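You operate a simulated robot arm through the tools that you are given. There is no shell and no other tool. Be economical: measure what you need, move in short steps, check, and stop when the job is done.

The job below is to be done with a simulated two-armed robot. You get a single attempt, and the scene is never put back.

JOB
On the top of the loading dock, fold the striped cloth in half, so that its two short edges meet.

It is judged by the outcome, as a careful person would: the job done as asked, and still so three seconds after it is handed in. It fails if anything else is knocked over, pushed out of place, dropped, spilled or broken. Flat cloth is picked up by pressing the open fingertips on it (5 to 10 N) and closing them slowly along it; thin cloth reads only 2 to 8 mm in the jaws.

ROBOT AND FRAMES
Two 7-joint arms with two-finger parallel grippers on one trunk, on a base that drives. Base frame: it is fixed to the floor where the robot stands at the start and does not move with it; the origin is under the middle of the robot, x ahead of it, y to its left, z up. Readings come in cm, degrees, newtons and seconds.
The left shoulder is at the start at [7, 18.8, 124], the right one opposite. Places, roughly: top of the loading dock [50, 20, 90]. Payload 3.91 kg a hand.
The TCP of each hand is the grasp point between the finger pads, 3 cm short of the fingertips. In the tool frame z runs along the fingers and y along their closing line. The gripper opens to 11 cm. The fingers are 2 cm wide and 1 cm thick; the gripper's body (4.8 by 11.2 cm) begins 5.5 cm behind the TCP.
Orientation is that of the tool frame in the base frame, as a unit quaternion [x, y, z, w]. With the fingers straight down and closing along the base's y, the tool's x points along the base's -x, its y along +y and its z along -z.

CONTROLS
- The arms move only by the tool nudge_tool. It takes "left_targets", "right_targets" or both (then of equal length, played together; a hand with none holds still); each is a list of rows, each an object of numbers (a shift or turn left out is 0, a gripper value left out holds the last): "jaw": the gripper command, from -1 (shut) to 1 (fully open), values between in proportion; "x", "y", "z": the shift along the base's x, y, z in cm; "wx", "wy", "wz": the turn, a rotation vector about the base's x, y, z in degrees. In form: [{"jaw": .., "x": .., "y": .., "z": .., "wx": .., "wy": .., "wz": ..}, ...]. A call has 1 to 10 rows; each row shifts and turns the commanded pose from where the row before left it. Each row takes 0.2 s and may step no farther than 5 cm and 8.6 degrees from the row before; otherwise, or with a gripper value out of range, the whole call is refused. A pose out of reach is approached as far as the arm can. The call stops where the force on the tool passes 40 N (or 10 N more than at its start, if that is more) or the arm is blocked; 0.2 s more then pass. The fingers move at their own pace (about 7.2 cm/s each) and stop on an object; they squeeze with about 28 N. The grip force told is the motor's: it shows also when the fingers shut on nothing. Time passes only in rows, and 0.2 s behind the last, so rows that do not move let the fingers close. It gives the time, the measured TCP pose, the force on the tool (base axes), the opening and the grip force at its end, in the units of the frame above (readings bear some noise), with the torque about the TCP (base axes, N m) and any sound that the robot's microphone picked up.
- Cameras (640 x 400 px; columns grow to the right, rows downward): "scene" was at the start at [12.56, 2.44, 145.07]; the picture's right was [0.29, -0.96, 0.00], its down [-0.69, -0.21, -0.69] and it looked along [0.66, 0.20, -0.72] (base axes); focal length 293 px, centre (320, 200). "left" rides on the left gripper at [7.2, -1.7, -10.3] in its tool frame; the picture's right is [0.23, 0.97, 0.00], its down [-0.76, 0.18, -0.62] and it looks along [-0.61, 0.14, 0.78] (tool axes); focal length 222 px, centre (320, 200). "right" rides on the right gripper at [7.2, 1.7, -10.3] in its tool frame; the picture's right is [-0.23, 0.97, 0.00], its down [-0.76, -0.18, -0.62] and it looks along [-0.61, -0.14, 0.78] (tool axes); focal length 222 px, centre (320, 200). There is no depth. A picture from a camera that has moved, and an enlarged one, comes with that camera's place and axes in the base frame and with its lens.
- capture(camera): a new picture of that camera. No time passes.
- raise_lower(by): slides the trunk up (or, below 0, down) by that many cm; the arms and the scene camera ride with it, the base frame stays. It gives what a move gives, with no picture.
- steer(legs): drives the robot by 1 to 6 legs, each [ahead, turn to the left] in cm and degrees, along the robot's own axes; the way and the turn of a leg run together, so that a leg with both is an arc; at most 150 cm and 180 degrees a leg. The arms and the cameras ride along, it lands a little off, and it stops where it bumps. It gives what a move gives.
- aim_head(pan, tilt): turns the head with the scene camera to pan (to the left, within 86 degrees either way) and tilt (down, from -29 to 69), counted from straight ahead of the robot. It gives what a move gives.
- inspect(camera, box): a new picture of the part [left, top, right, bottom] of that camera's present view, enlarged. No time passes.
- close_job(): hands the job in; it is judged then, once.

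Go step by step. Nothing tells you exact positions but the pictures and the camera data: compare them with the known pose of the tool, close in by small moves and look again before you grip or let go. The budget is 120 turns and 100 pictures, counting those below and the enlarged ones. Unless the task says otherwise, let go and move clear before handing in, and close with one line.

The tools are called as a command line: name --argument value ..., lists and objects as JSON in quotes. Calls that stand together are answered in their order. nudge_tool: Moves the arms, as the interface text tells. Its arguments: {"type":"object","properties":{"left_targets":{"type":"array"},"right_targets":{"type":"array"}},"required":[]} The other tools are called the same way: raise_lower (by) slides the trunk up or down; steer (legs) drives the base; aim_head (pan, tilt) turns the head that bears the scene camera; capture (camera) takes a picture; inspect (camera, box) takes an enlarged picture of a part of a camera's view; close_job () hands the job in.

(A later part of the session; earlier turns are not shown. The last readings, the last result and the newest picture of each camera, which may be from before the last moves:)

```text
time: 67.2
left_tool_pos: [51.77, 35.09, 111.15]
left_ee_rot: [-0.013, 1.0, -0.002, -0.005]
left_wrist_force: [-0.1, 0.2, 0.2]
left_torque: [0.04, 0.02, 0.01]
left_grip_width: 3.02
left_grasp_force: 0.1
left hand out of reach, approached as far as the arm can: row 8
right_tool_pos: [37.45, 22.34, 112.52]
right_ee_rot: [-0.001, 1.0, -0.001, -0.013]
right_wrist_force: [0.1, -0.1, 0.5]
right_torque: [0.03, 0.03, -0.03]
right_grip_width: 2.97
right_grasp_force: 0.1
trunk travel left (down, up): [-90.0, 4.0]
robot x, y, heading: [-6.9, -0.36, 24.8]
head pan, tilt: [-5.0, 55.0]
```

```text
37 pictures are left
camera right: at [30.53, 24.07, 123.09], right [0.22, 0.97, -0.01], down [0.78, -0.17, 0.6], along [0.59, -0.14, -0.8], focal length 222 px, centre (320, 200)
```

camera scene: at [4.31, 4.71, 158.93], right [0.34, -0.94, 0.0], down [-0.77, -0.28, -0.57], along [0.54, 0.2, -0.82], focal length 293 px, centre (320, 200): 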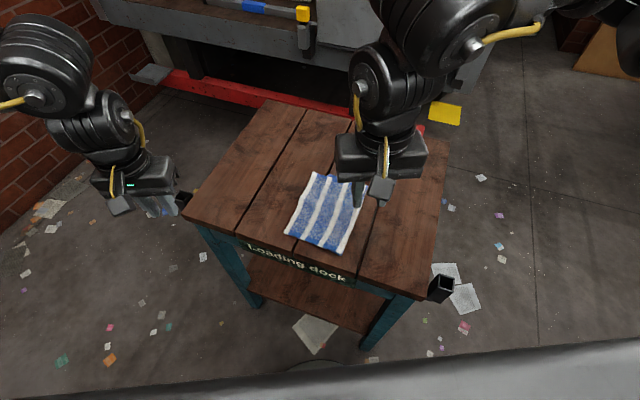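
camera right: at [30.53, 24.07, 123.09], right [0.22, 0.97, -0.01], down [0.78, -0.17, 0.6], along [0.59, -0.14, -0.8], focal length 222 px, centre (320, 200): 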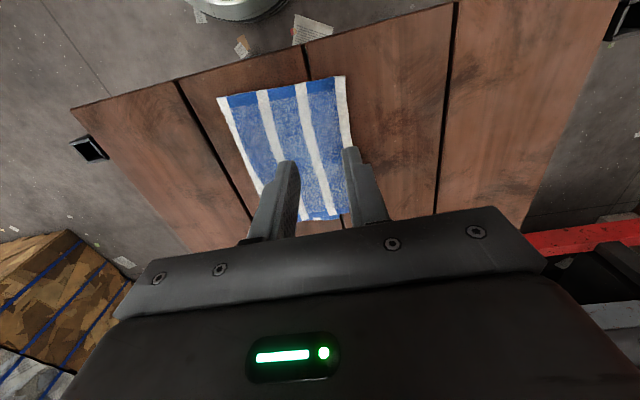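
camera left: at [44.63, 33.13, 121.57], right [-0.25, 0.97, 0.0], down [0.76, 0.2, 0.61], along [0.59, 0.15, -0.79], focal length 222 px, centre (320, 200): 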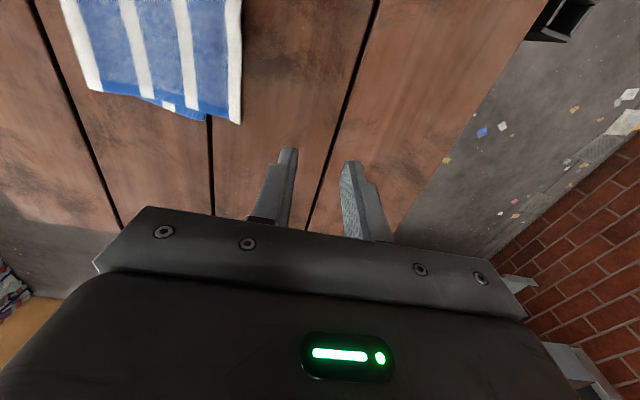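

The left arm is near full stretch, so I'll lower the trunk again; the fingertips will stay above the cloth.

raise_lower --by -11

nudge_tool --left_targets '[{"x": 1, "y": -3.6}, {"x": 1, "y": -3.6}, {"x": 0.8, "y": -3.6}, {}, {}]' --right_targets '[{"y": 1}, {"y": 0.9}, {"z": -1}, {"z": -1}, {}]'

capture --camera "left"

capture --camera "right"

```text
time: 68.6
left_tool_pos: [51.45, 35.18, 99.9]
left_ee_rot: [-0.011, 1.0, -0.003, -0.006]
left_wrist_force: [-0.4, -0.4, -0.9]
left_torque: [-0.02, 0.02, 0.02]
left_grip_width: 2.98
left_grasp_force: 0.0
right_tool_pos: [37.49, 22.57, 101.67]
right_ee_rot: [0.0, 1.0, -0.002, -0.012]
right_wrist_force: [0.4, 0.8, 0.0]
right_torque: [0.0, -0.01, 0.01]
right_grip_width: 2.98
right_grasp_force: 0.0
trunk travel left (down, up): [-79.0, 15.0]
robot x, y, heading: [-6.81, -0.24, 25.3]
head pan, tilt: [-5.0, 55.0]
```

```text
time: 69.2
left_tool_pos: [52.07, 37.23, 100.55]
left_ee_rot: [-0.088, 0.996, -0.011, 0.001]
left_wrist_force: [0.7, -0.7, -0.2]
left_torque: [0.01, 0.02, -0.01]
left_grip_width: 2.97
left_grasp_force: 0.0
left hand out of reach, approached as far as the arm can: row 2, 3
right_tool_pos: [37.43, 24.58, 101.59]
right_ee_rot: [0.0, 1.0, -0.003, -0.012]
right_wrist_force: [0.0, -0.2, -0.8]
right_torque: [-0.02, 0.0, -0.01]
right_grip_width: 3.04
right_grasp_force: 0.0
trunk travel left (down, up): [-79.0, 15.0]
robot x, y, heading: [-6.87, 0.03, 25.2]
head pan, tilt: [-5.0, 55.0]
stopped in row 3 (left hand): the arm was blocked; the commanded pose is now the measured one
```

```text
36 pictures are left
camera left: at [45.24, 34.57, 110.98], right [-0.39, 0.92, -0.02], down [0.72, 0.32, 0.62], along [0.58, 0.23, -0.79], focal length 222 px, centre (320, 200)
```

left: 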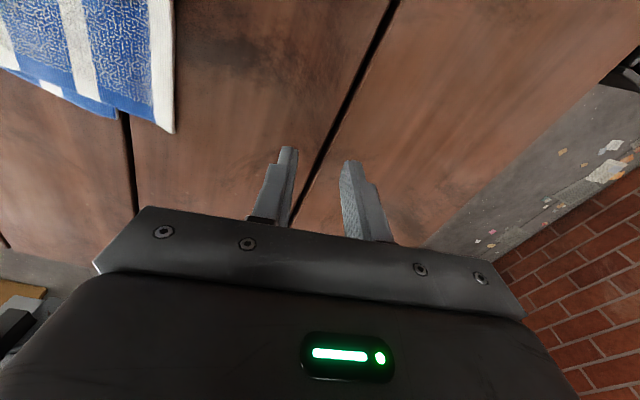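

```text
35 pictures are left
camera right: at [30.43, 26.26, 112.0], right [0.23, 0.97, -0.01], down [0.78, -0.17, 0.6], along [0.59, -0.15, -0.8], focal length 222 px, centre (320, 200)
```

right: 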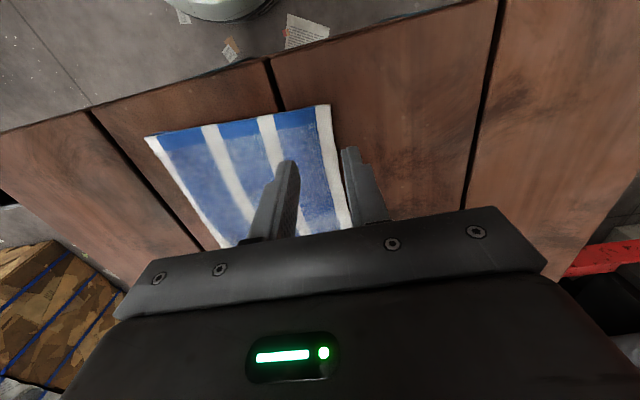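

The left hand got blocked, so I'll look at the arms.

aim_head --pan 0 --tilt 45

capture --camera "scene"

```text
time: 70.0
left_tool_pos: [52.29, 37.24, 100.58]
left_ee_rot: [-0.086, 0.996, -0.01, 0.001]
left_wrist_force: [0.1, 0.1, 0.6]
left_torque: [-0.01, 0.02, -0.02]
left_grip_width: 2.98
left_grasp_force: 0.0
right_tool_pos: [37.56, 24.36, 101.62]
right_ee_rot: [0.0, 1.0, -0.002, -0.013]
right_wrist_force: [0.0, -0.2, 0.8]
right_torque: [-0.02, 0.0, -0.01]
right_grip_width: 2.96
right_grasp_force: 0.2
trunk travel left (down, up): [-79.0, 15.0]
robot x, y, heading: [-6.96, -0.12, 25.0]
head pan, tilt: [0.0, 45.0]
```

```text
34 pictures are left
camera scene: at [4.96, 5.57, 149.27], right [0.42, -0.91, 0.0], down [-0.64, -0.3, -0.71], along [0.64, 0.3, -0.71], focal length 293 px, centre (320, 200)
```

scene: 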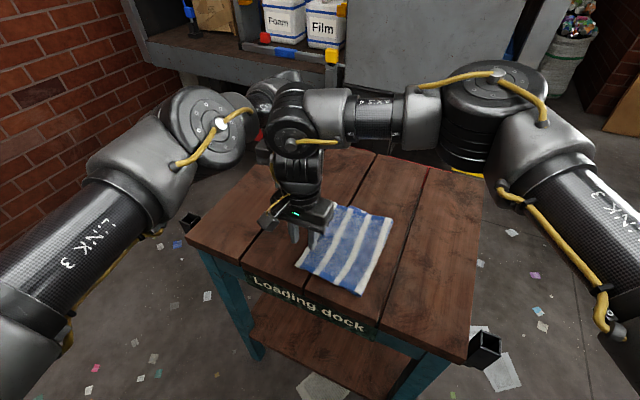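

The left wrist is jammed against the right arm. I'll back the left hand off and work one corner at a time with a large lift-and-relay, starting with the right hand on the near corner.

nudge_tool --left_targets '[{"y": 3, "x": -2, "z": 1}, {"y": 3, "x": -2, "z": 1}, {"y": 3, "x": -2, "z": 1}, {}, {}, {}]' --right_targets '[{"x": 0.3}, {}, {"z": -2}, {"z": -1.8}, {"z": -1.0}, {}]'

capture --camera "right"

```text
time: 71.4
left_tool_pos: [46.15, 46.19, 103.47]
left_ee_rot: [-0.085, 0.996, -0.011, 0.001]
left_wrist_force: [0.3, 0.1, 0.2]
left_torque: [-0.01, 0.01, -0.03]
left_grip_width: 2.99
left_grasp_force: 0.1
right_tool_pos: [37.78, 24.52, 96.75]
right_ee_rot: [0.001, 1.0, -0.002, -0.014]
right_wrist_force: [0.5, -0.5, -0.4]
right_torque: [0.0, -0.01, 0.01]
right_grip_width: 2.99
right_grasp_force: 0.0
trunk travel left (down, up): [-79.0, 15.0]
robot x, y, heading: [-6.74, -0.25, 25.0]
head pan, tilt: [0.0, 45.0]
```

```text
33 pictures are left
camera right: at [30.73, 26.26, 107.18], right [0.23, 0.97, -0.01], down [0.78, -0.17, 0.6], along [0.59, -0.15, -0.8], focal length 222 px, centre (320, 200)
```

right: 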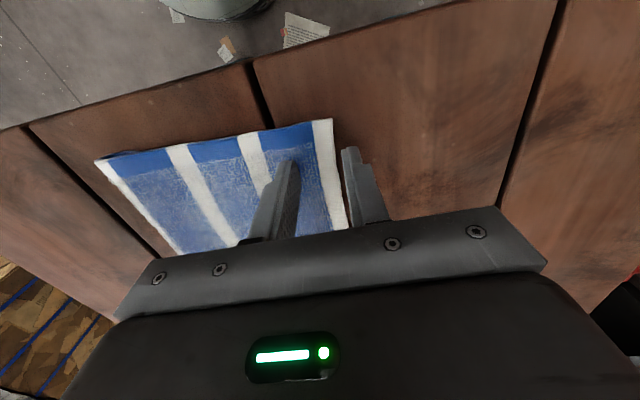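

nudge_tool --right_targets '[{"z": -0.5}, {"z": -0.25}, {"z": -0.15}, {}]'

```text
time: 72.4
left_tool_pos: [46.24, 45.96, 103.61]
left_ee_rot: [-0.086, 0.996, -0.01, 0.001]
left_wrist_force: [1.0, 0.1, -0.3]
left_torque: [-0.02, 0.0, -0.01]
left_grip_width: 2.98
left_grasp_force: 0.0
right_tool_pos: [37.83, 24.37, 95.96]
right_ee_rot: [0.001, 1.0, -0.001, -0.012]
right_wrist_force: [2.3, 0.0, 12.0]
right_torque: [-0.25, -0.07, 0.02]
right_grip_width: 2.99
right_grasp_force: 0.1
trunk travel left (down, up): [-79.0, 15.0]
robot x, y, heading: [-7.22, 0.14, 25.1]
head pan, tilt: [0.0, 45.0]
```

nudge_tool --right_targets '[{"z": 0.2}, {"wx": -5}, {"z": -0.15}, {"z": -0.08}, {}]'

```text
time: 73.6
left_tool_pos: [46.17, 46.0, 103.46]
left_ee_rot: [-0.085, 0.996, -0.011, 0.0]
left_wrist_force: [-0.2, 0.3, 0.2]
left_torque: [0.03, 0.03, 0.02]
left_grip_width: 3.01
left_grasp_force: 0.0
right_tool_pos: [37.71, 24.43, 95.85]
right_ee_rot: [0.0, 0.999, -0.046, -0.012]
right_wrist_force: [0.4, 0.4, 6.4]
right_torque: [-0.12, -0.01, -0.03]
right_grip_width: 2.97
right_grasp_force: 0.2
trunk travel left (down, up): [-79.0, 15.0]
robot x, y, heading: [-6.9, -0.11, 24.8]
head pan, tilt: [0.0, 45.0]
```

nudge_tool --right_targets '[{"z": -0.07, "wx": -1.5}, {"jaw": -0.52}, {"jaw": -0.6}, {"jaw": -0.68}, {"jaw": -0.76}, {"jaw": -0.84}, {"jaw": -0.92}, {"jaw": -1}, {}, {}]'

capture --camera "right"

```text
time: 75.8
left_tool_pos: [46.1, 46.1, 103.69]
left_ee_rot: [-0.085, 0.996, -0.011, 0.001]
left_wrist_force: [0.5, 0.0, 0.3]
left_torque: [0.06, 0.02, 0.0]
left_grip_width: 2.96
left_grasp_force: 0.1
right_tool_pos: [37.77, 24.33, 95.82]
right_ee_rot: [0.0, 0.998, -0.058, -0.013]
right_wrist_force: [2.2, -2.0, 13.5]
right_torque: [-0.23, 0.01, 0.03]
right_grip_width: 0.51
right_grasp_force: 27.6
trunk travel left (down, up): [-79.0, 15.0]
robot x, y, heading: [-6.83, -0.02, 24.9]
head pan, tilt: [0.0, 45.0]
```

```text
32 pictures are left
camera right: at [30.7, 27.28, 106.01], right [0.23, 0.97, -0.12], down [0.78, -0.11, 0.62], along [0.59, -0.23, -0.77], focal length 222 px, centre (320, 200)
```

right: 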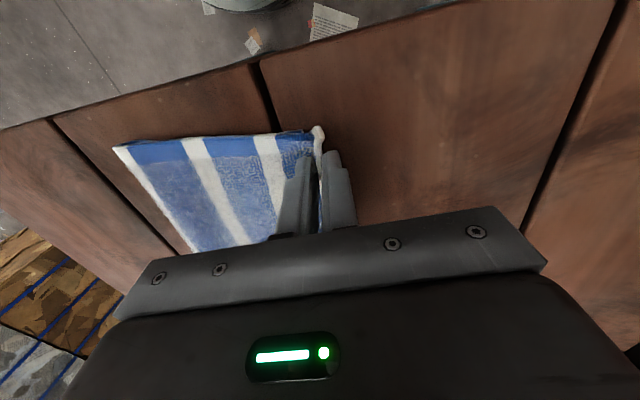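

A clean pinch at the edge. I'll lift high and swing back to open the near half of the fold.

nudge_tool --right_targets '[{"z": 1.2}, {"z": 1.6, "y": -0.5}, {"z": 1.6, "y": -1}, {"z": 1.6, "y": -1.5}, {"z": 1.5, "y": -1.5}, {"z": 1, "y": -1.5}, {"y": -1.5}, {"y": -1.5}, {"y": -1.5}, {}]'

capture --camera "scene"

capture --camera "right"

```text
time: 78.0
left_tool_pos: [46.2, 46.13, 103.48]
left_ee_rot: [-0.085, 0.996, -0.011, 0.0]
left_wrist_force: [-0.7, 1.0, 1.5]
left_torque: [-0.01, 0.0, 0.01]
left_grip_width: 2.99
left_grasp_force: 0.1
right_tool_pos: [37.82, 13.88, 104.2]
right_ee_rot: [0.001, 0.998, -0.06, -0.013]
right_wrist_force: [-0.2, 0.0, -0.1]
right_torque: [0.0, 0.02, 0.0]
right_grip_width: 0.49
right_grasp_force: 27.9
trunk travel left (down, up): [-79.0, 15.0]
robot x, y, heading: [-6.93, 0.33, 24.8]
head pan, tilt: [0.0, 45.0]
```

```text
31 pictures are left
camera scene: at [4.93, 5.67, 149.27], right [0.42, -0.91, 0.0], down [-0.64, -0.3, -0.71], along [0.64, 0.3, -0.71], focal length 293 px, centre (320, 200)
```

scene: 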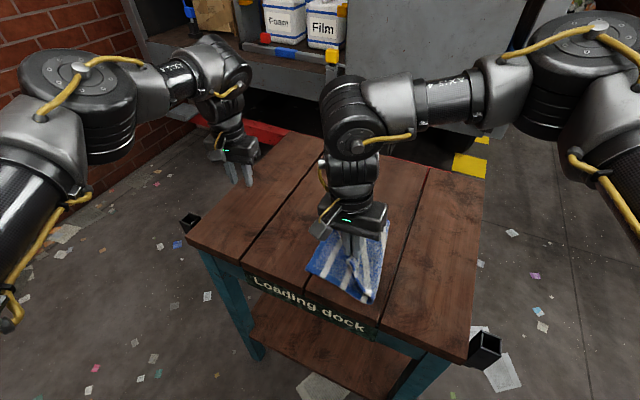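

```text
30 pictures are left
camera right: at [30.79, 16.88, 114.35], right [0.23, 0.97, -0.12], down [0.78, -0.1, 0.62], along [0.59, -0.24, -0.77], focal length 222 px, centre (320, 200)
```

right: 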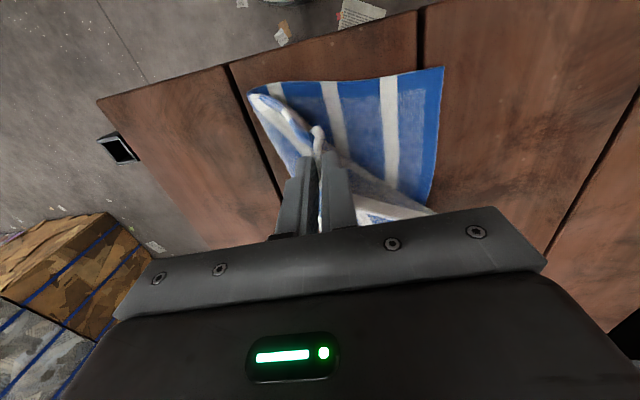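

The fold peels open well; the lower near corner is at about (35.3, 23.2). I'll swing farther back so the fold line resets, then come back over it.

nudge_tool --right_targets '[{"y": -1.6}, {"y": -1.6}, {"y": -1.6, "z": -0.5}, {"y": -1.6, "z": -0.5}, {"y": -1.0, "z": -1}, {"z": -1}, {}, {}]'

capture --camera "right"

```text
time: 79.8
left_tool_pos: [46.27, 46.11, 103.57]
left_ee_rot: [-0.085, 0.996, -0.01, 0.001]
left_wrist_force: [0.0, -0.4, -1.0]
left_torque: [-0.05, -0.02, 0.02]
left_grip_width: 2.99
left_grasp_force: 0.0
right_tool_pos: [37.8, 6.6, 101.22]
right_ee_rot: [0.0, 0.998, -0.059, -0.013]
right_wrist_force: [0.2, -0.3, -0.7]
right_torque: [0.01, 0.01, -0.02]
right_grip_width: 0.48
right_grasp_force: 28.1
trunk travel left (down, up): [-79.0, 15.0]
robot x, y, heading: [-7.38, -0.35, 25.0]
head pan, tilt: [0.0, 45.0]
```

```text
29 pictures are left
camera right: at [30.78, 9.5, 111.45], right [0.23, 0.97, -0.12], down [0.78, -0.1, 0.62], along [0.59, -0.23, -0.78], focal length 222 px, centre (320, 200)
```

right: 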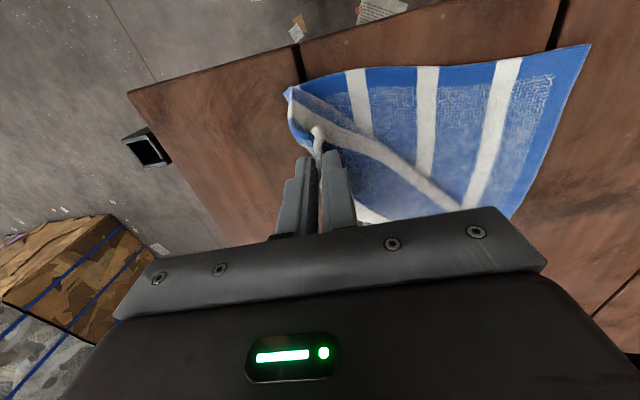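

The near half is fully opened. Now I'll swing it back and lay the edge so that it lands on the lower corner.

nudge_tool --right_targets '[{"y": 1, "z": 1}, {"y": 1.5, "z": 1}, {"y": 1.6}, {"y": 1.6}, {"y": 1.6}, {"y": 1.6, "z": -0.8}, {"y": 1.6, "z": -1}, {"y": 1.6, "z": -1.4}, {"y": 1.6, "z": -1.5}, {"z": -1.2}]'

capture --camera "right"

```text
time: 82.0
left_tool_pos: [46.28, 45.98, 103.49]
left_ee_rot: [-0.085, 0.996, -0.011, 0.002]
left_wrist_force: [0.4, -0.1, 0.2]
left_torque: [0.01, -0.01, -0.01]
left_grip_width: 2.98
left_grasp_force: 0.0
right_tool_pos: [37.83, 20.22, 97.31]
right_ee_rot: [0.0, 0.998, -0.06, -0.012]
right_wrist_force: [-0.6, -0.1, 0.0]
right_torque: [-0.01, -0.01, 0.0]
right_grip_width: 0.48
right_grasp_force: 28.2
trunk travel left (down, up): [-79.0, 15.0]
robot x, y, heading: [-7.0, 0.1, 25.0]
head pan, tilt: [0.0, 45.0]
```

```text
28 pictures are left
camera right: at [30.82, 23.14, 107.48], right [0.23, 0.97, -0.12], down [0.78, -0.1, 0.62], along [0.59, -0.23, -0.78], focal length 222 px, centre (320, 200)
```

right: 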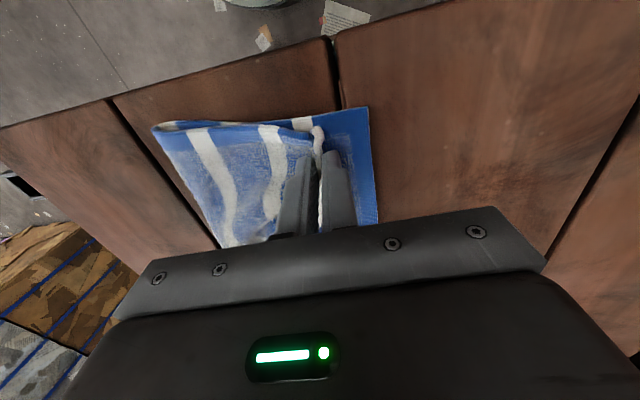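

nudge_tool --right_targets '[{"y": 0.5, "z": -0.4}, {"z": -0.4}, {"jaw": -0.85}, {"jaw": -0.7}, {"jaw": -0.6}, {}, {"z": 0.6}, {"z": 1.5}, {"z": 3}, {"z": 4}]'

capture --camera "right"

```text
time: 84.2
left_tool_pos: [46.07, 45.98, 103.61]
left_ee_rot: [-0.085, 0.996, -0.01, 0.001]
left_wrist_force: [-0.8, 1.2, 0.0]
left_torque: [-0.01, -0.05, 0.0]
left_grip_width: 3.0
left_grasp_force: 0.0
right_tool_pos: [37.71, 20.76, 105.68]
right_ee_rot: [0.0, 0.998, -0.059, -0.012]
right_wrist_force: [0.4, -0.4, 0.9]
right_torque: [0.02, 0.0, 0.01]
right_grip_width: 2.18
right_grasp_force: 0.0
trunk travel left (down, up): [-79.0, 15.0]
robot x, y, heading: [-6.99, -0.4, 24.9]
head pan, tilt: [0.0, 45.0]
```

```text
27 pictures are left
camera right: at [30.74, 23.63, 115.87], right [0.23, 0.97, -0.12], down [0.78, -0.1, 0.62], along [0.59, -0.23, -0.77], focal length 222 px, centre (320, 200)
```

right: 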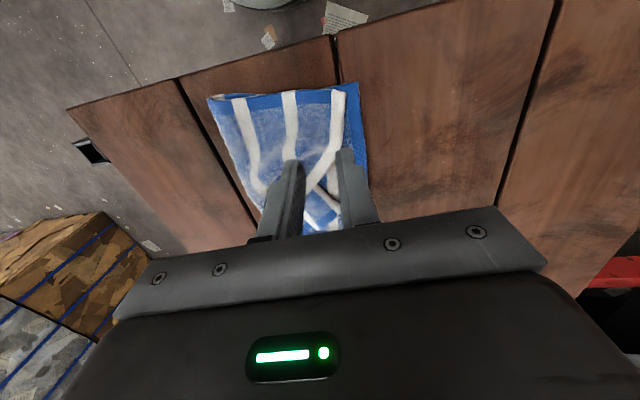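

The near corner now lies about 1 cm inside the lower edge, and the far half looks rumpled. I'll clear the right hand and look at it all.

nudge_tool --right_targets '[{"z": 3, "y": -3, "wx": 6.6}, {"z": 2, "y": -4}, {"y": -4.5}, {"y": -4.5}, {"y": -4.5}, {"y": -4.5}, {"y": -4}]'

inspect --camera "scene" --box '[270, 180, 430, 310]'

```text
time: 85.8
left_tool_pos: [46.2, 45.83, 103.61]
left_ee_rot: [-0.085, 0.996, -0.01, 0.0]
left_wrist_force: [0.2, -0.5, 0.0]
left_torque: [0.04, -0.03, 0.0]
left_grip_width: 2.98
left_grasp_force: 0.1
right_tool_pos: [37.93, -8.63, 110.39]
right_ee_rot: [-0.001, 1.0, -0.001, -0.013]
right_wrist_force: [-0.2, -0.7, 0.1]
right_torque: [0.05, 0.0, -0.01]
right_grip_width: 2.21
right_grasp_force: 0.1
trunk travel left (down, up): [-79.0, 15.0]
robot x, y, heading: [-7.06, -0.11, 25.2]
head pan, tilt: [0.0, 45.0]
```

```text
3.08 times, centred on (350, 245) of scene
camera zoom: at [4.91, 5.25, 149.29], right [0.42, -0.91, 0.0], down [-0.64, -0.3, -0.71], along [0.64, 0.3, -0.71], focal length 902 px, centre (228, 62)
```

zoom: 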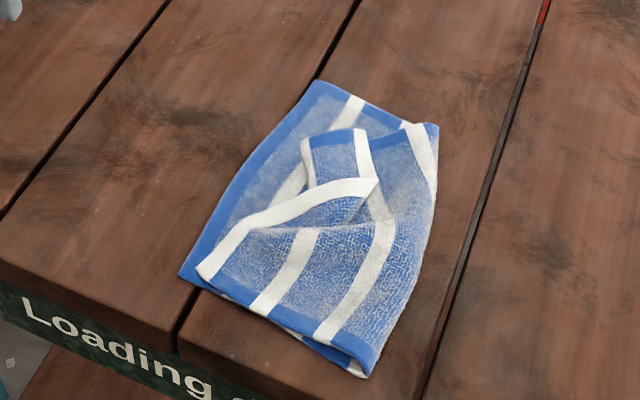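

The far corner of the top layer got tucked back to about (49.6, 19.4). I'll bring the left hand over it to pinch that corner and pull it out straight.

nudge_tool --left_targets '[{"y": -4, "z": 1}, {"y": -4, "x": 0.3}, {"y": -4, "x": 0.3}, {"y": -4, "x": 0.3}, {"y": -4, "x": 0.3}, {"y": -4, "x": 0.4}, {"y": -2.5, "x": 0.4}, {}, {}]'

capture --camera "left"

```text
time: 87.8
left_tool_pos: [48.14, 19.65, 104.56]
left_ee_rot: [-0.086, 0.996, -0.01, 0.001]
left_wrist_force: [0.4, 0.2, -0.2]
left_torque: [-0.02, 0.03, 0.0]
left_grip_width: 2.98
left_grasp_force: 0.1
right_tool_pos: [37.86, -8.39, 110.46]
right_ee_rot: [0.0, 1.0, -0.001, -0.014]
right_wrist_force: [-0.2, -0.7, -0.6]
right_torque: [0.02, 0.01, 0.01]
right_grip_width: 2.18
right_grasp_force: 0.0
trunk travel left (down, up): [-79.0, 15.0]
robot x, y, heading: [-7.1, 0.14, 25.3]
head pan, tilt: [0.0, 45.0]
```

```text
25 pictures are left
camera left: at [41.27, 16.88, 114.95], right [-0.39, 0.92, -0.02], down [0.72, 0.32, 0.62], along [0.58, 0.23, -0.79], focal length 222 px, centre (320, 200)
```

left: 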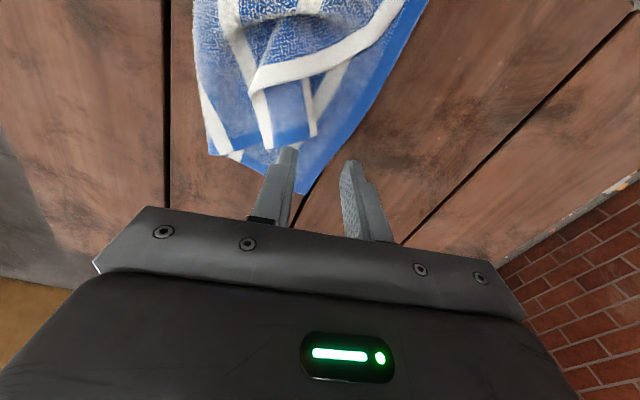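

The tucked flap's edge runs at about 34° through (48, 18.4). I'll yaw the hand to match it and descend over the flap edge.

nudge_tool --left_targets '[{"wz": 7, "x": 0.5, "y": -1}, {"wz": 7, "y": -1.1}, {"wz": 6}, {"z": -2.5}, {"z": -2}, {"z": -1.2}, {}]'

capture --camera "left"

```text
time: 89.4
left_tool_pos: [48.77, 17.5, 98.82]
left_ee_rot: [-0.257, 0.966, -0.01, 0.003]
left_wrist_force: [0.3, 0.4, 0.2]
left_torque: [0.05, 0.03, 0.0]
left_grip_width: 2.97
left_grasp_force: 0.0
right_tool_pos: [37.91, -8.32, 110.58]
right_ee_rot: [-0.001, 1.0, -0.002, -0.013]
right_wrist_force: [-0.7, 0.4, 0.3]
right_torque: [0.02, 0.06, -0.02]
right_grip_width: 2.22
right_grasp_force: 0.0
trunk travel left (down, up): [-79.0, 15.0]
robot x, y, heading: [-6.83, -0.17, 25.0]
head pan, tilt: [0.0, 45.0]
```

```text
24 pictures are left
camera left: at [43.17, 12.56, 109.31], right [-0.68, 0.73, -0.02], down [0.57, 0.54, 0.62], along [0.46, 0.41, -0.79], focal length 222 px, centre (320, 200)
```

left: 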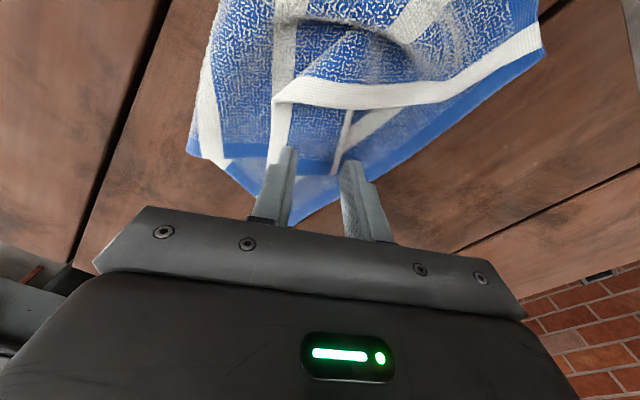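

The fingers straddle the flap well. I'll descend until light contact.

nudge_tool --left_targets '[{"z": -0.8}, {"z": -0.6}, {"z": -0.4}, {}]'

```text
time: 90.4
left_tool_pos: [48.7, 17.61, 96.96]
left_ee_rot: [-0.257, 0.966, -0.011, 0.003]
left_wrist_force: [-0.3, 0.2, -0.4]
left_torque: [-0.01, 0.0, -0.01]
left_grip_width: 2.98
left_grasp_force: 0.1
right_tool_pos: [37.92, -8.45, 110.56]
right_ee_rot: [0.0, 1.0, -0.002, -0.014]
right_wrist_force: [0.4, -1.0, -0.2]
right_torque: [0.0, -0.01, 0.02]
right_grip_width: 2.21
right_grasp_force: 0.2
trunk travel left (down, up): [-79.0, 15.0]
robot x, y, heading: [-7.06, 0.12, 25.2]
head pan, tilt: [0.0, 45.0]
```

nudge_tool --left_targets '[{"z": -0.3}, {"z": -0.2}, {"z": -0.15}, {}]'

```text
time: 91.4
left_tool_pos: [48.7, 17.49, 96.36]
left_ee_rot: [-0.257, 0.966, -0.011, 0.002]
left_wrist_force: [0.6, -0.8, 3.4]
left_torque: [-0.06, -0.05, 0.02]
left_grip_width: 3.0
left_grasp_force: 0.0
right_tool_pos: [37.73, -8.33, 110.54]
right_ee_rot: [0.001, 1.0, -0.001, -0.013]
right_wrist_force: [-0.3, -0.2, 0.6]
right_torque: [0.01, -0.02, 0.03]
right_grip_width: 2.19
right_grasp_force: 0.0
trunk travel left (down, up): [-79.0, 15.0]
robot x, y, heading: [-6.78, -0.11, 24.9]
head pan, tilt: [0.0, 45.0]
```

Light contact at 3.4 N on the flap; I'll press a hair more and close.

nudge_tool --left_targets '[{"z": -0.06}, {"jaw": -0.53}, {"jaw": -0.6}, {"jaw": -0.68}, {"jaw": -0.76}, {"jaw": -0.84}, {"jaw": -0.92}, {"jaw": -1}, {}, {}]'

nudge_tool --left_targets '[{"z": 0.8}, {"z": 1}, {"z": 1}, {}]'

capture --camera "left"

```text
time: 93.6
left_tool_pos: [48.68, 17.55, 96.46]
left_ee_rot: [-0.257, 0.966, -0.009, 0.003]
left_wrist_force: [-0.9, -0.9, 4.5]
left_torque: [-0.08, -0.04, 0.01]
left_grip_width: 0.73
left_grasp_force: 28.1
right_tool_pos: [37.89, -8.34, 110.52]
right_ee_rot: [0.0, 1.0, -0.003, -0.013]
right_wrist_force: [0.1, -0.7, 0.1]
right_torque: [0.0, 0.05, 0.01]
right_grip_width: 2.21
right_grasp_force: 0.1
trunk travel left (down, up): [-79.0, 15.0]
robot x, y, heading: [-7.1, 0.19, 24.8]
head pan, tilt: [0.0, 45.0]
```

```text
time: 94.6
left_tool_pos: [48.55, 17.61, 99.11]
left_ee_rot: [-0.257, 0.966, -0.01, 0.003]
left_wrist_force: [1.0, -0.2, 0.1]
left_torque: [-0.03, 0.01, -0.01]
left_grip_width: 0.73
left_grasp_force: 28.1
right_tool_pos: [37.95, -8.29, 110.51]
right_ee_rot: [0.0, 1.0, -0.001, -0.013]
right_wrist_force: [0.1, 0.0, -0.4]
right_torque: [0.0, -0.02, -0.02]
right_grip_width: 2.21
right_grasp_force: 0.1
trunk travel left (down, up): [-79.0, 15.0]
robot x, y, heading: [-6.94, 0.11, 25.0]
head pan, tilt: [0.0, 45.0]
```

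```text
23 pictures are left
camera left: at [43.14, 12.61, 109.59], right [-0.68, 0.73, -0.02], down [0.57, 0.54, 0.62], along [0.46, 0.41, -0.79], focal length 222 px, centre (320, 200)
```

left: 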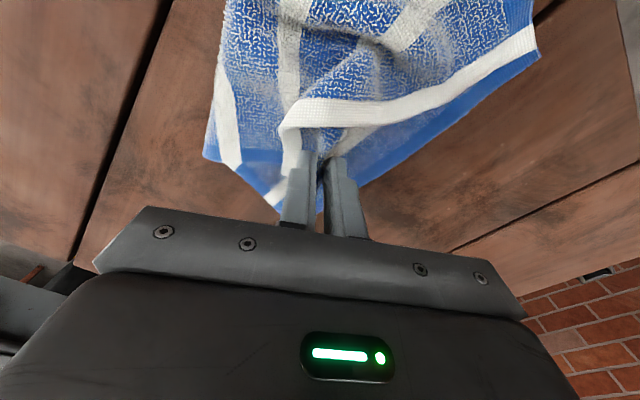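

It's gripped at 7 mm. I'll lift more to verify that only the flap comes, drawing it toward +x.

nudge_tool --left_targets '[{"z": 1.5, "x": 0.5}, {"z": 1.5, "x": 1}, {"z": 1.5, "x": 1}, {"z": 1, "x": 1}, {}]'

capture --camera "left"

inspect --camera "scene" --box '[270, 170, 430, 310]'

```text
time: 95.8
left_tool_pos: [50.33, 18.08, 103.31]
left_ee_rot: [-0.257, 0.966, -0.01, 0.003]
left_wrist_force: [0.2, 0.6, -0.7]
left_torque: [0.01, 0.0, 0.03]
left_grip_width: 0.73
left_grasp_force: 28.2
left hand out of reach, approached as far as the arm can: row 3, 4
right_tool_pos: [37.82, -8.44, 110.47]
right_ee_rot: [0.0, 1.0, -0.002, -0.013]
right_wrist_force: [-0.1, -0.6, 0.2]
right_torque: [-0.01, 0.01, 0.02]
right_grip_width: 2.2
right_grasp_force: 0.1
trunk travel left (down, up): [-79.0, 15.0]
robot x, y, heading: [-7.11, -0.38, 24.9]
head pan, tilt: [0.0, 45.0]
```

```text
22 pictures are left
camera left: at [44.71, 13.03, 113.75], right [-0.68, 0.73, -0.02], down [0.57, 0.54, 0.62], along [0.46, 0.41, -0.79], focal length 222 px, centre (320, 200)
```

left: 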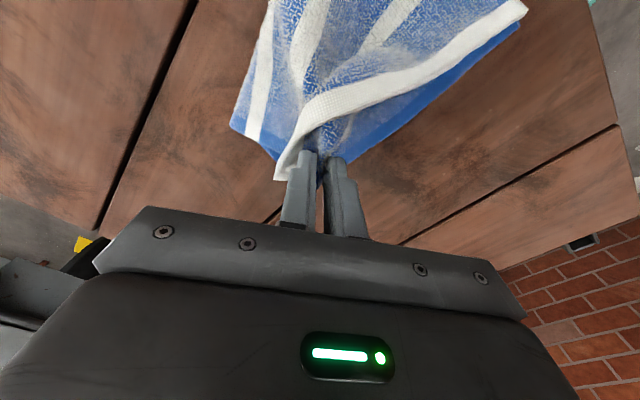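

```text
2.86 times, centred on (350, 240) of scene
camera zoom: at [4.94, 5.51, 149.27], right [0.42, -0.91, 0.0], down [-0.64, -0.3, -0.71], along [0.64, 0.3, -0.71], focal length 838 px, centre (234, 86)
```

zoom: 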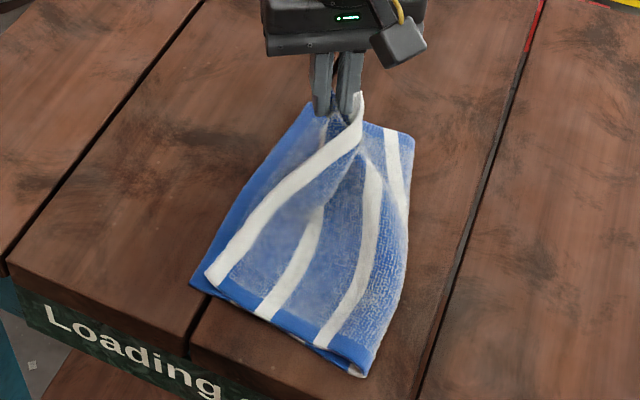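

Only the top layer came up, but the left arm is at its reach limit in this stance. I'll lay the corner down here, release, and return the base to its original pose, where the left arm reaches the far corner easily.

nudge_tool --left_targets '[{"z": -1.5, "y": 0.7}, {"z": -1.5, "y": 0.7}, {"z": -1.5, "y": 0.5}, {"z": -1.2}, {"jaw": -0.8}, {"jaw": -0.5}, {}, {"z": 2}, {"z": 4}, {"z": 4}]'

nudge_tool --left_targets '[{"y": 4, "x": -2, "z": 1}, {"y": 4, "x": -2, "z": 1}, {"y": 4, "x": -2}, {"y": 4, "x": -2}]' --right_targets '[{"z": 1}, {"z": 1}, {}, {}]'

steer --legs '[[0, -25], [6.5, 0]]'

aim_head --pan 15 --tilt 50

inspect --camera "scene" --box '[200, 140, 440, 290]'

```text
time: 98.0
left_tool_pos: [49.98, 19.85, 107.56]
left_ee_rot: [-0.257, 0.966, -0.009, 0.003]
left_wrist_force: [0.9, -0.3, -0.9]
left_torque: [0.01, 0.01, 0.03]
left_grip_width: 2.73
left_grasp_force: 0.2
right_tool_pos: [37.73, -8.51, 110.56]
right_ee_rot: [0.0, 1.0, -0.002, -0.013]
right_wrist_force: [-0.3, 0.1, -0.4]
right_torque: [-0.01, 0.01, 0.0]
right_grip_width: 2.21
right_grasp_force: 0.1
trunk travel left (down, up): [-79.0, 15.0]
robot x, y, heading: [-6.74, -0.35, 24.9]
head pan, tilt: [0.0, 45.0]
```

```text
time: 99.0
left_tool_pos: [41.94, 36.14, 109.53]
left_ee_rot: [-0.257, 0.966, -0.012, 0.002]
left_wrist_force: [-0.8, -0.3, 0.9]
left_torque: [-0.03, 0.0, 0.01]
left_grip_width: 2.73
left_grasp_force: 0.1
right_tool_pos: [37.67, -8.07, 112.69]
right_ee_rot: [0.0, 1.0, -0.003, -0.012]
right_wrist_force: [-0.2, 0.5, 0.0]
right_torque: [-0.01, -0.03, 0.0]
right_grip_width: 2.18
right_grasp_force: 0.1
trunk travel left (down, up): [-79.0, 15.0]
robot x, y, heading: [-6.69, 0.24, 24.8]
head pan, tilt: [0.0, 45.0]
```

```text
time: 101.2
left_tool_pos: [57.91, 11.59, 110.46]
left_ee_rot: [-0.039, 0.999, -0.012, 0.007]
left_wrist_force: [-0.7, 0.3, 2.1]
left_torque: [-0.01, -0.02, -0.02]
left_grip_width: 2.75
left_grasp_force: 0.1
right_tool_pos: [35.3, -26.46, 113.13]
right_ee_rot: [0.218, 0.976, 0.002, -0.005]
right_wrist_force: [0.1, 0.1, -0.2]
right_torque: [-0.04, -0.08, 0.0]
right_grip_width: 2.19
right_grasp_force: 0.1
trunk travel left (down, up): [-79.0, 15.0]
robot x, y, heading: [-0.64, -0.59, 0.0]
head pan, tilt: [0.0, 45.0]
```

```text
time: 102.0
left_tool_pos: [58.53, 11.47, 109.95]
left_ee_rot: [-0.04, 0.999, -0.012, 0.004]
left_wrist_force: [0.2, -0.2, -0.2]
left_torque: [0.0, -0.01, -0.01]
left_grip_width: 2.75
left_grasp_force: 0.1
right_tool_pos: [35.78, -26.62, 112.76]
right_ee_rot: [0.218, 0.976, 0.003, -0.009]
right_wrist_force: [0.4, 0.0, -1.2]
right_torque: [-0.01, 0.01, 0.01]
right_grip_width: 2.19
right_grasp_force: 0.1
trunk travel left (down, up): [-79.0, 15.0]
robot x, y, heading: [-0.64, 0.04, -0.4]
head pan, tilt: [15.0, 50.0]
```

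```text
2.67 times, centred on (320, 215) of scene
camera zoom: at [11.64, 1.94, 148.61], right [0.25, -0.97, 0.0], down [-0.74, -0.2, -0.64], along [0.62, 0.16, -0.77], focal length 782 px, centre (320, 160)
```

zoom: 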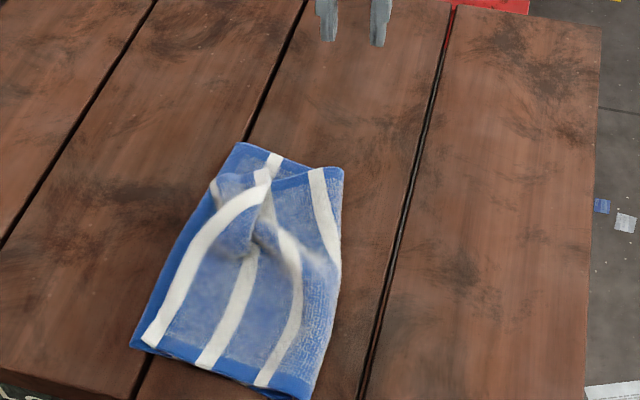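

Back in the starting stance. I'll take a closer look at the far corner of the top layer.

inspect --camera "scene" --box '[270, 200, 350, 250]'

```text
8.00 times, centred on (310, 225) of scene
camera zoom: at [11.64, 1.94, 148.61], right [0.25, -0.97, 0.0], down [-0.74, -0.2, -0.64], along [0.62, 0.16, -0.77], focal length 2346 px, centre (400, 0)
```

zoom: 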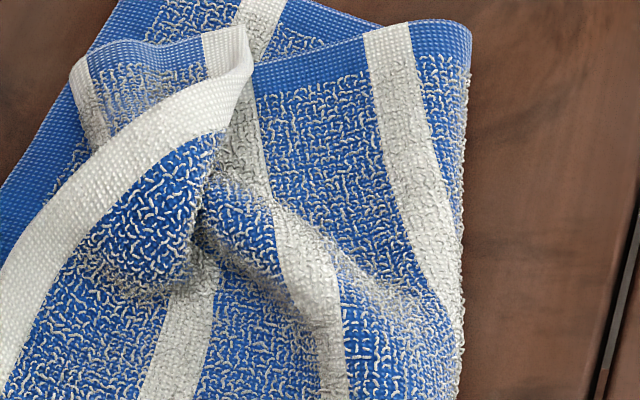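

The top layer's far corner is at about (50.8, 22) with a pleat beside it. I'll pinch it there and draw the edge taut toward +x.

nudge_tool --left_targets '[{"x": -2, "y": 2, "wz": 6, "jaw": -0.455}, {"x": -2, "y": 2.2, "wz": 6}, {"x": -2, "y": 2.3, "wz": 6}, {"x": -2.2, "y": 2.3, "wz": 4}, {"z": -3}, {"z": -3}, {"z": -2.5}, {"z": -1.5}, {}]'

capture --camera "left"

```text
time: 104.0
left_tool_pos: [56.02, 14.23, 99.93]
left_ee_rot: [-0.109, 0.994, -0.012, 0.003]
left_wrist_force: [-0.5, 0.1, 0.0]
left_torque: [-0.01, 0.01, 0.0]
left_grip_width: 2.99
left_grasp_force: 0.0
left hand out of reach, approached as far as the arm can: row 2, 3, 4
right_tool_pos: [35.99, -26.59, 112.74]
right_ee_rot: [0.217, 0.976, 0.002, -0.011]
right_wrist_force: [0.5, 0.1, -0.2]
right_torque: [0.02, 0.02, 0.01]
right_grip_width: 2.18
right_grasp_force: 0.1
trunk travel left (down, up): [-79.0, 15.0]
robot x, y, heading: [-0.89, -0.06, 0.2]
head pan, tilt: [15.0, 50.0]
```

```text
18 pictures are left
camera left: at [49.25, 11.15, 110.33], right [-0.43, 0.9, -0.02], down [0.7, 0.35, 0.62], along [0.57, 0.25, -0.78], focal length 222 px, centre (320, 200)
```

left: 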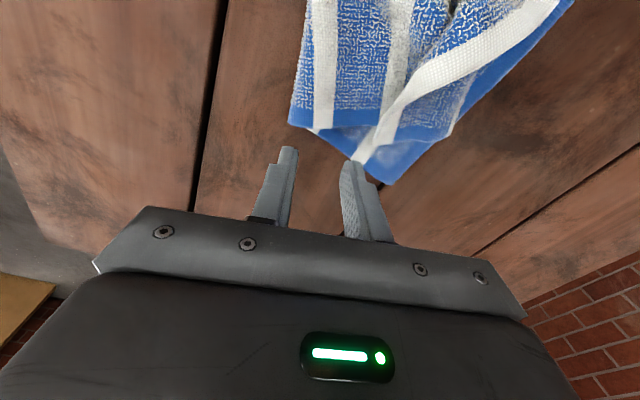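

Yaw is the limiting joint here, so I'll go back to square and approach straight.

nudge_tool --left_targets '[{"z": 2, "wz": -6}, {"wz": -6, "y": 1.5}, {"x": -1.5, "y": 1.5}, {"x": -1.5, "y": 1.5}, {"x": -1.5, "y": 1.7}, {"x": -1.3}, {"z": -1.5}, {"z": -1.5}, {}]'

capture --camera "left"

```text
time: 106.0
left_tool_pos: [50.25, 20.46, 98.98]
left_ee_rot: [-0.005, 1.0, -0.011, 0.003]
left_wrist_force: [-0.2, 0.0, 0.4]
left_torque: [0.02, 0.03, 0.0]
left_grip_width: 3.0
left_grasp_force: 0.0
right_tool_pos: [35.98, -26.62, 112.79]
right_ee_rot: [0.217, 0.976, 0.002, -0.011]
right_wrist_force: [0.2, -0.4, -0.7]
right_torque: [-0.02, -0.04, 0.0]
right_grip_width: 2.2
right_grasp_force: 0.1
trunk travel left (down, up): [-79.0, 15.0]
robot x, y, heading: [-0.54, 0.3, -0.2]
head pan, tilt: [15.0, 50.0]
```

```text
17 pictures are left
camera left: at [42.95, 18.88, 109.38], right [-0.24, 0.97, -0.02], down [0.76, 0.2, 0.62], along [0.61, 0.13, -0.78], focal length 222 px, centre (320, 200)
```

left: 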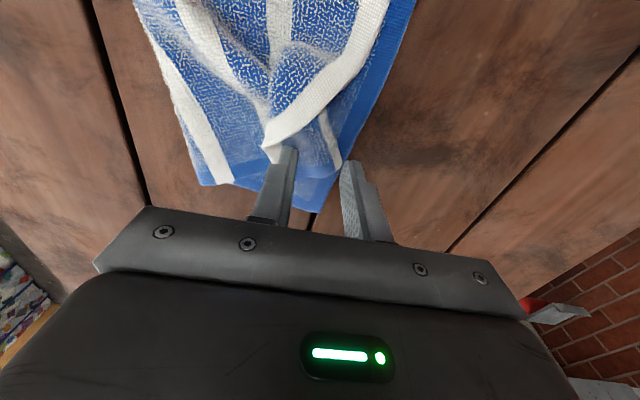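

The flap corner sits between the fingers. I'll descend to light contact.

nudge_tool --left_targets '[{"z": -1}, {"z": -0.8}, {"z": -0.4}, {"z": -0.3}, {}]'

```text
time: 107.2
left_tool_pos: [50.15, 20.53, 96.34]
left_ee_rot: [-0.005, 1.0, -0.012, 0.003]
left_wrist_force: [0.6, 0.3, 3.5]
left_torque: [-0.02, 0.0, 0.0]
left_grip_width: 2.97
left_grasp_force: 0.0
right_tool_pos: [35.96, -26.42, 112.85]
right_ee_rot: [0.218, 0.976, 0.002, -0.01]
right_wrist_force: [0.3, 0.5, -1.1]
right_torque: [-0.01, -0.02, -0.02]
right_grip_width: 2.17
right_grasp_force: 0.0
trunk travel left (down, up): [-79.0, 15.0]
robot x, y, heading: [-0.67, -0.06, -0.0]
head pan, tilt: [15.0, 50.0]
```

nudge_tool --left_targets '[{"z": -0.04}, {"jaw": -0.53}, {"jaw": -0.6}, {"jaw": -0.68}, {"jaw": -0.76}, {"jaw": -0.84}, {"jaw": -0.92}, {"jaw": -1}, {}, {}]'

nudge_tool --left_targets '[{"z": 1}, {"z": 1.2}, {"z": 1.2, "x": 0.5}, {"z": 1, "x": 1}, {"z": 1, "x": 1}, {}]'

capture --camera "left"

```text
time: 109.4
left_tool_pos: [50.13, 20.58, 96.5]
left_ee_rot: [-0.006, 1.0, -0.012, 0.003]
left_wrist_force: [-0.7, -1.4, 5.9]
left_torque: [-0.09, 0.03, 0.03]
left_grip_width: 0.65
left_grasp_force: 28.1
right_tool_pos: [35.89, -26.7, 112.8]
right_ee_rot: [0.217, 0.976, 0.002, -0.009]
right_wrist_force: [1.0, 0.0, -0.2]
right_torque: [-0.01, -0.06, -0.02]
right_grip_width: 2.19
right_grasp_force: 0.1
trunk travel left (down, up): [-79.0, 15.0]
robot x, y, heading: [-0.74, 0.03, -0.2]
head pan, tilt: [15.0, 50.0]
```

```text
time: 110.8
left_tool_pos: [52.72, 20.51, 101.75]
left_ee_rot: [-0.005, 1.0, -0.013, 0.002]
left_wrist_force: [0.4, 0.3, -0.5]
left_torque: [0.01, -0.01, 0.03]
left_grip_width: 0.63
left_grasp_force: 27.8
right_tool_pos: [36.06, -26.66, 112.93]
right_ee_rot: [0.216, 0.976, 0.002, -0.01]
right_wrist_force: [-0.1, 0.8, 0.5]
right_torque: [-0.02, -0.01, 0.02]
right_grip_width: 2.21
right_grasp_force: 0.1
trunk travel left (down, up): [-79.0, 15.0]
robot x, y, heading: [-0.45, -0.08, -0.5]
head pan, tilt: [15.0, 50.0]
```

```text
16 pictures are left
camera left: at [45.52, 18.9, 112.19], right [-0.24, 0.97, -0.02], down [0.76, 0.2, 0.62], along [0.61, 0.13, -0.78], focal length 222 px, centre (320, 200)
```

left: 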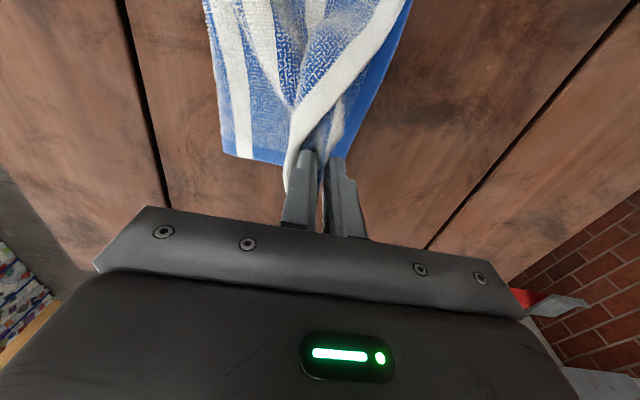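

nudge_tool --left_targets '[{"x": 1.2, "z": 1, "y": 0.3}, {"x": 1.2, "z": 1, "y": 0.3}, {"x": 1, "y": 0.3}, {"x": 0.6}, {}]'

inspect --camera "scene" --box '[230, 160, 390, 260]'

```text
time: 112.0
left_tool_pos: [56.77, 21.37, 103.92]
left_ee_rot: [-0.005, 1.0, -0.012, 0.002]
left_wrist_force: [-0.2, 0.2, -0.2]
left_torque: [-0.01, 0.0, -0.02]
left_grip_width: 0.63
left_grasp_force: 27.8
right_tool_pos: [36.03, -26.64, 112.7]
right_ee_rot: [0.217, 0.976, 0.002, -0.011]
right_wrist_force: [-0.2, -0.3, 0.3]
right_torque: [-0.01, -0.01, 0.0]
right_grip_width: 2.2
right_grasp_force: 0.1
trunk travel left (down, up): [-79.0, 15.0]
robot x, y, heading: [-0.72, -0.18, -0.1]
head pan, tilt: [15.0, 50.0]
```

```text
4.00 times, centred on (310, 210) of scene
camera zoom: at [11.85, 1.98, 148.58], right [0.26, -0.97, 0.0], down [-0.74, -0.2, -0.64], along [0.62, 0.16, -0.77], focal length 1173 px, centre (360, 160)
```

zoom: 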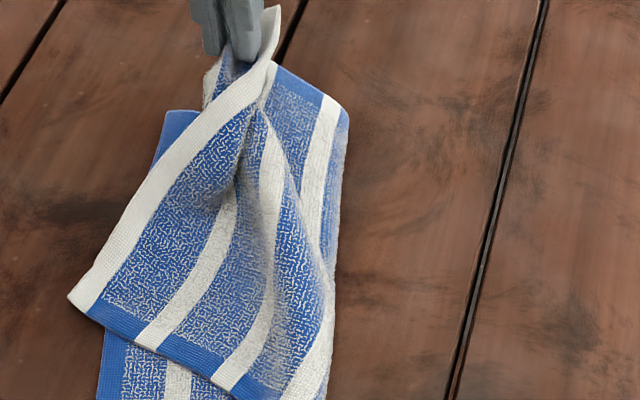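

The pull dragged the whole cloth, so I'll reset: open the cloth flat again and redo the fold with what I've learned. First I'll swing this held corner back to the right side.

nudge_tool --left_targets '[{"y": -1.8, "z": 1}, {"y": -2.4, "z": 1}, {"y": -2.6, "z": 1, "x": 0.5}, {"y": -2.6, "x": 0.5}, {"y": -2.6, "x": 0.5}, {"y": -2.6, "x": 0.5}, {"y": -2.6, "x": 0.5}, {"y": -2.6, "z": -1.5, "x": 0.5}, {"y": -2.4, "z": -2, "x": 0.5}, {"y": -2, "z": -2}]'

nudge_tool --left_targets '[{"y": -1, "z": -1.5}, {"y": -0.5, "z": -1.5}, {}, {}]'

inspect --camera "scene" --box '[220, 130, 460, 280]'

```text
time: 114.2
left_tool_pos: [60.25, -2.95, 101.2]
left_ee_rot: [-0.005, 1.0, -0.01, 0.003]
left_wrist_force: [-0.4, 0.1, 0.3]
left_torque: [0.05, -0.03, 0.02]
left_grip_width: 0.66
left_grasp_force: 27.8
right_tool_pos: [36.12, -26.78, 112.85]
right_ee_rot: [0.218, 0.976, 0.003, -0.01]
right_wrist_force: [-0.2, -0.9, 0.4]
right_torque: [-0.02, -0.01, 0.0]
right_grip_width: 2.21
right_grasp_force: 0.1
trunk travel left (down, up): [-79.0, 15.0]
robot x, y, heading: [-0.48, 0.06, -0.4]
head pan, tilt: [15.0, 50.0]
```

```text
time: 115.2
left_tool_pos: [60.25, -4.38, 98.26]
left_ee_rot: [-0.005, 1.0, -0.011, 0.002]
left_wrist_force: [-0.8, 0.1, -0.4]
left_torque: [0.0, 0.01, 0.02]
left_grip_width: 0.66
left_grasp_force: 27.8
right_tool_pos: [36.03, -26.66, 112.86]
right_ee_rot: [0.217, 0.976, 0.003, -0.011]
right_wrist_force: [-0.1, -0.4, -1.1]
right_torque: [-0.04, -0.01, -0.04]
right_grip_width: 2.19
right_grasp_force: 0.0
trunk travel left (down, up): [-79.0, 15.0]
robot x, y, heading: [-0.94, -0.25, 0.0]
head pan, tilt: [15.0, 50.0]
```

```text
2.67 times, centred on (340, 205) of scene
camera zoom: at [11.88, 1.92, 148.58], right [0.26, -0.97, 0.0], down [-0.74, -0.2, -0.64], along [0.62, 0.16, -0.77], focal length 782 px, centre (267, 187)
```

zoom: 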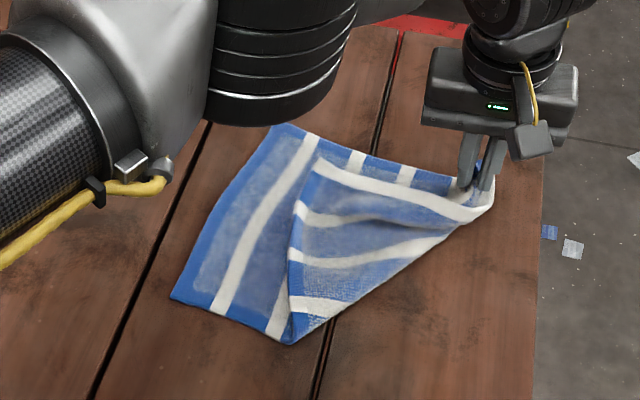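

The far corner is back on the right and the near part lies folded diagonally, with its corner at about (61, 9.7). I'll release here, then use the same hand to pick that corner and pull it to its place near (43, −6).

nudge_tool --left_targets '[{"z": -1}, {"z": -0.8}, {"jaw": -0.8}, {"jaw": -0.455}, {}, {"z": 2}, {"z": 4}, {"y": 4, "z": 1}, {"y": 4.4, "x": -0.6}, {"y": 4.4, "x": -0.6}]'

nudge_tool --left_targets '[{"z": -2}, {"z": -1.5}, {}, {}]'

capture --camera "left"

```text
time: 117.4
left_tool_pos: [58.95, 8.61, 103.36]
left_ee_rot: [-0.005, 1.0, -0.012, 0.003]
left_wrist_force: [-0.2, -0.2, -0.1]
left_torque: [-0.04, 0.03, -0.01]
left_grip_width: 2.99
left_grasp_force: 0.0
right_tool_pos: [35.99, -26.43, 112.88]
right_ee_rot: [0.217, 0.976, 0.001, -0.009]
right_wrist_force: [-0.2, 0.2, -0.7]
right_torque: [0.01, -0.02, -0.04]
right_grip_width: 2.22
right_grasp_force: 0.0
trunk travel left (down, up): [-79.0, 15.0]
robot x, y, heading: [-0.56, -0.03, -0.1]
head pan, tilt: [15.0, 50.0]
```

```text
time: 118.4
left_tool_pos: [59.02, 8.57, 100.06]
left_ee_rot: [-0.005, 1.0, -0.011, 0.002]
left_wrist_force: [0.2, 0.3, -0.3]
left_torque: [0.01, 0.0, 0.02]
left_grip_width: 3.02
left_grasp_force: 0.1
right_tool_pos: [36.05, -26.67, 112.83]
right_ee_rot: [0.217, 0.976, 0.003, -0.01]
right_wrist_force: [0.8, -0.5, 0.7]
right_torque: [0.0, -0.04, -0.01]
right_grip_width: 2.22
right_grasp_force: 0.0
trunk travel left (down, up): [-79.0, 15.0]
robot x, y, heading: [-0.46, 0.22, -0.3]
head pan, tilt: [15.0, 50.0]
```

```text
13 pictures are left
camera left: at [51.79, 6.92, 110.38], right [-0.24, 0.97, -0.02], down [0.76, 0.2, 0.62], along [0.61, 0.13, -0.78], focal length 222 px, centre (320, 200)
```

left: 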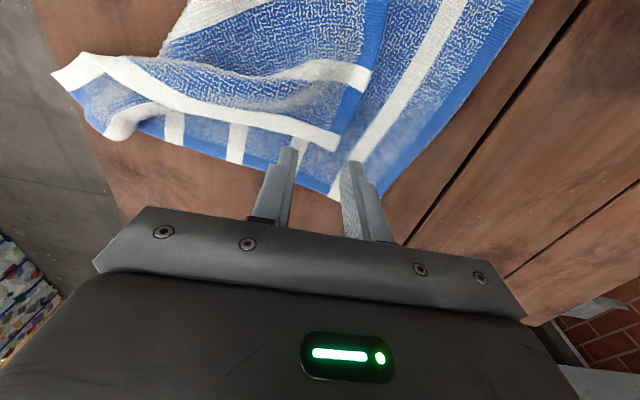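

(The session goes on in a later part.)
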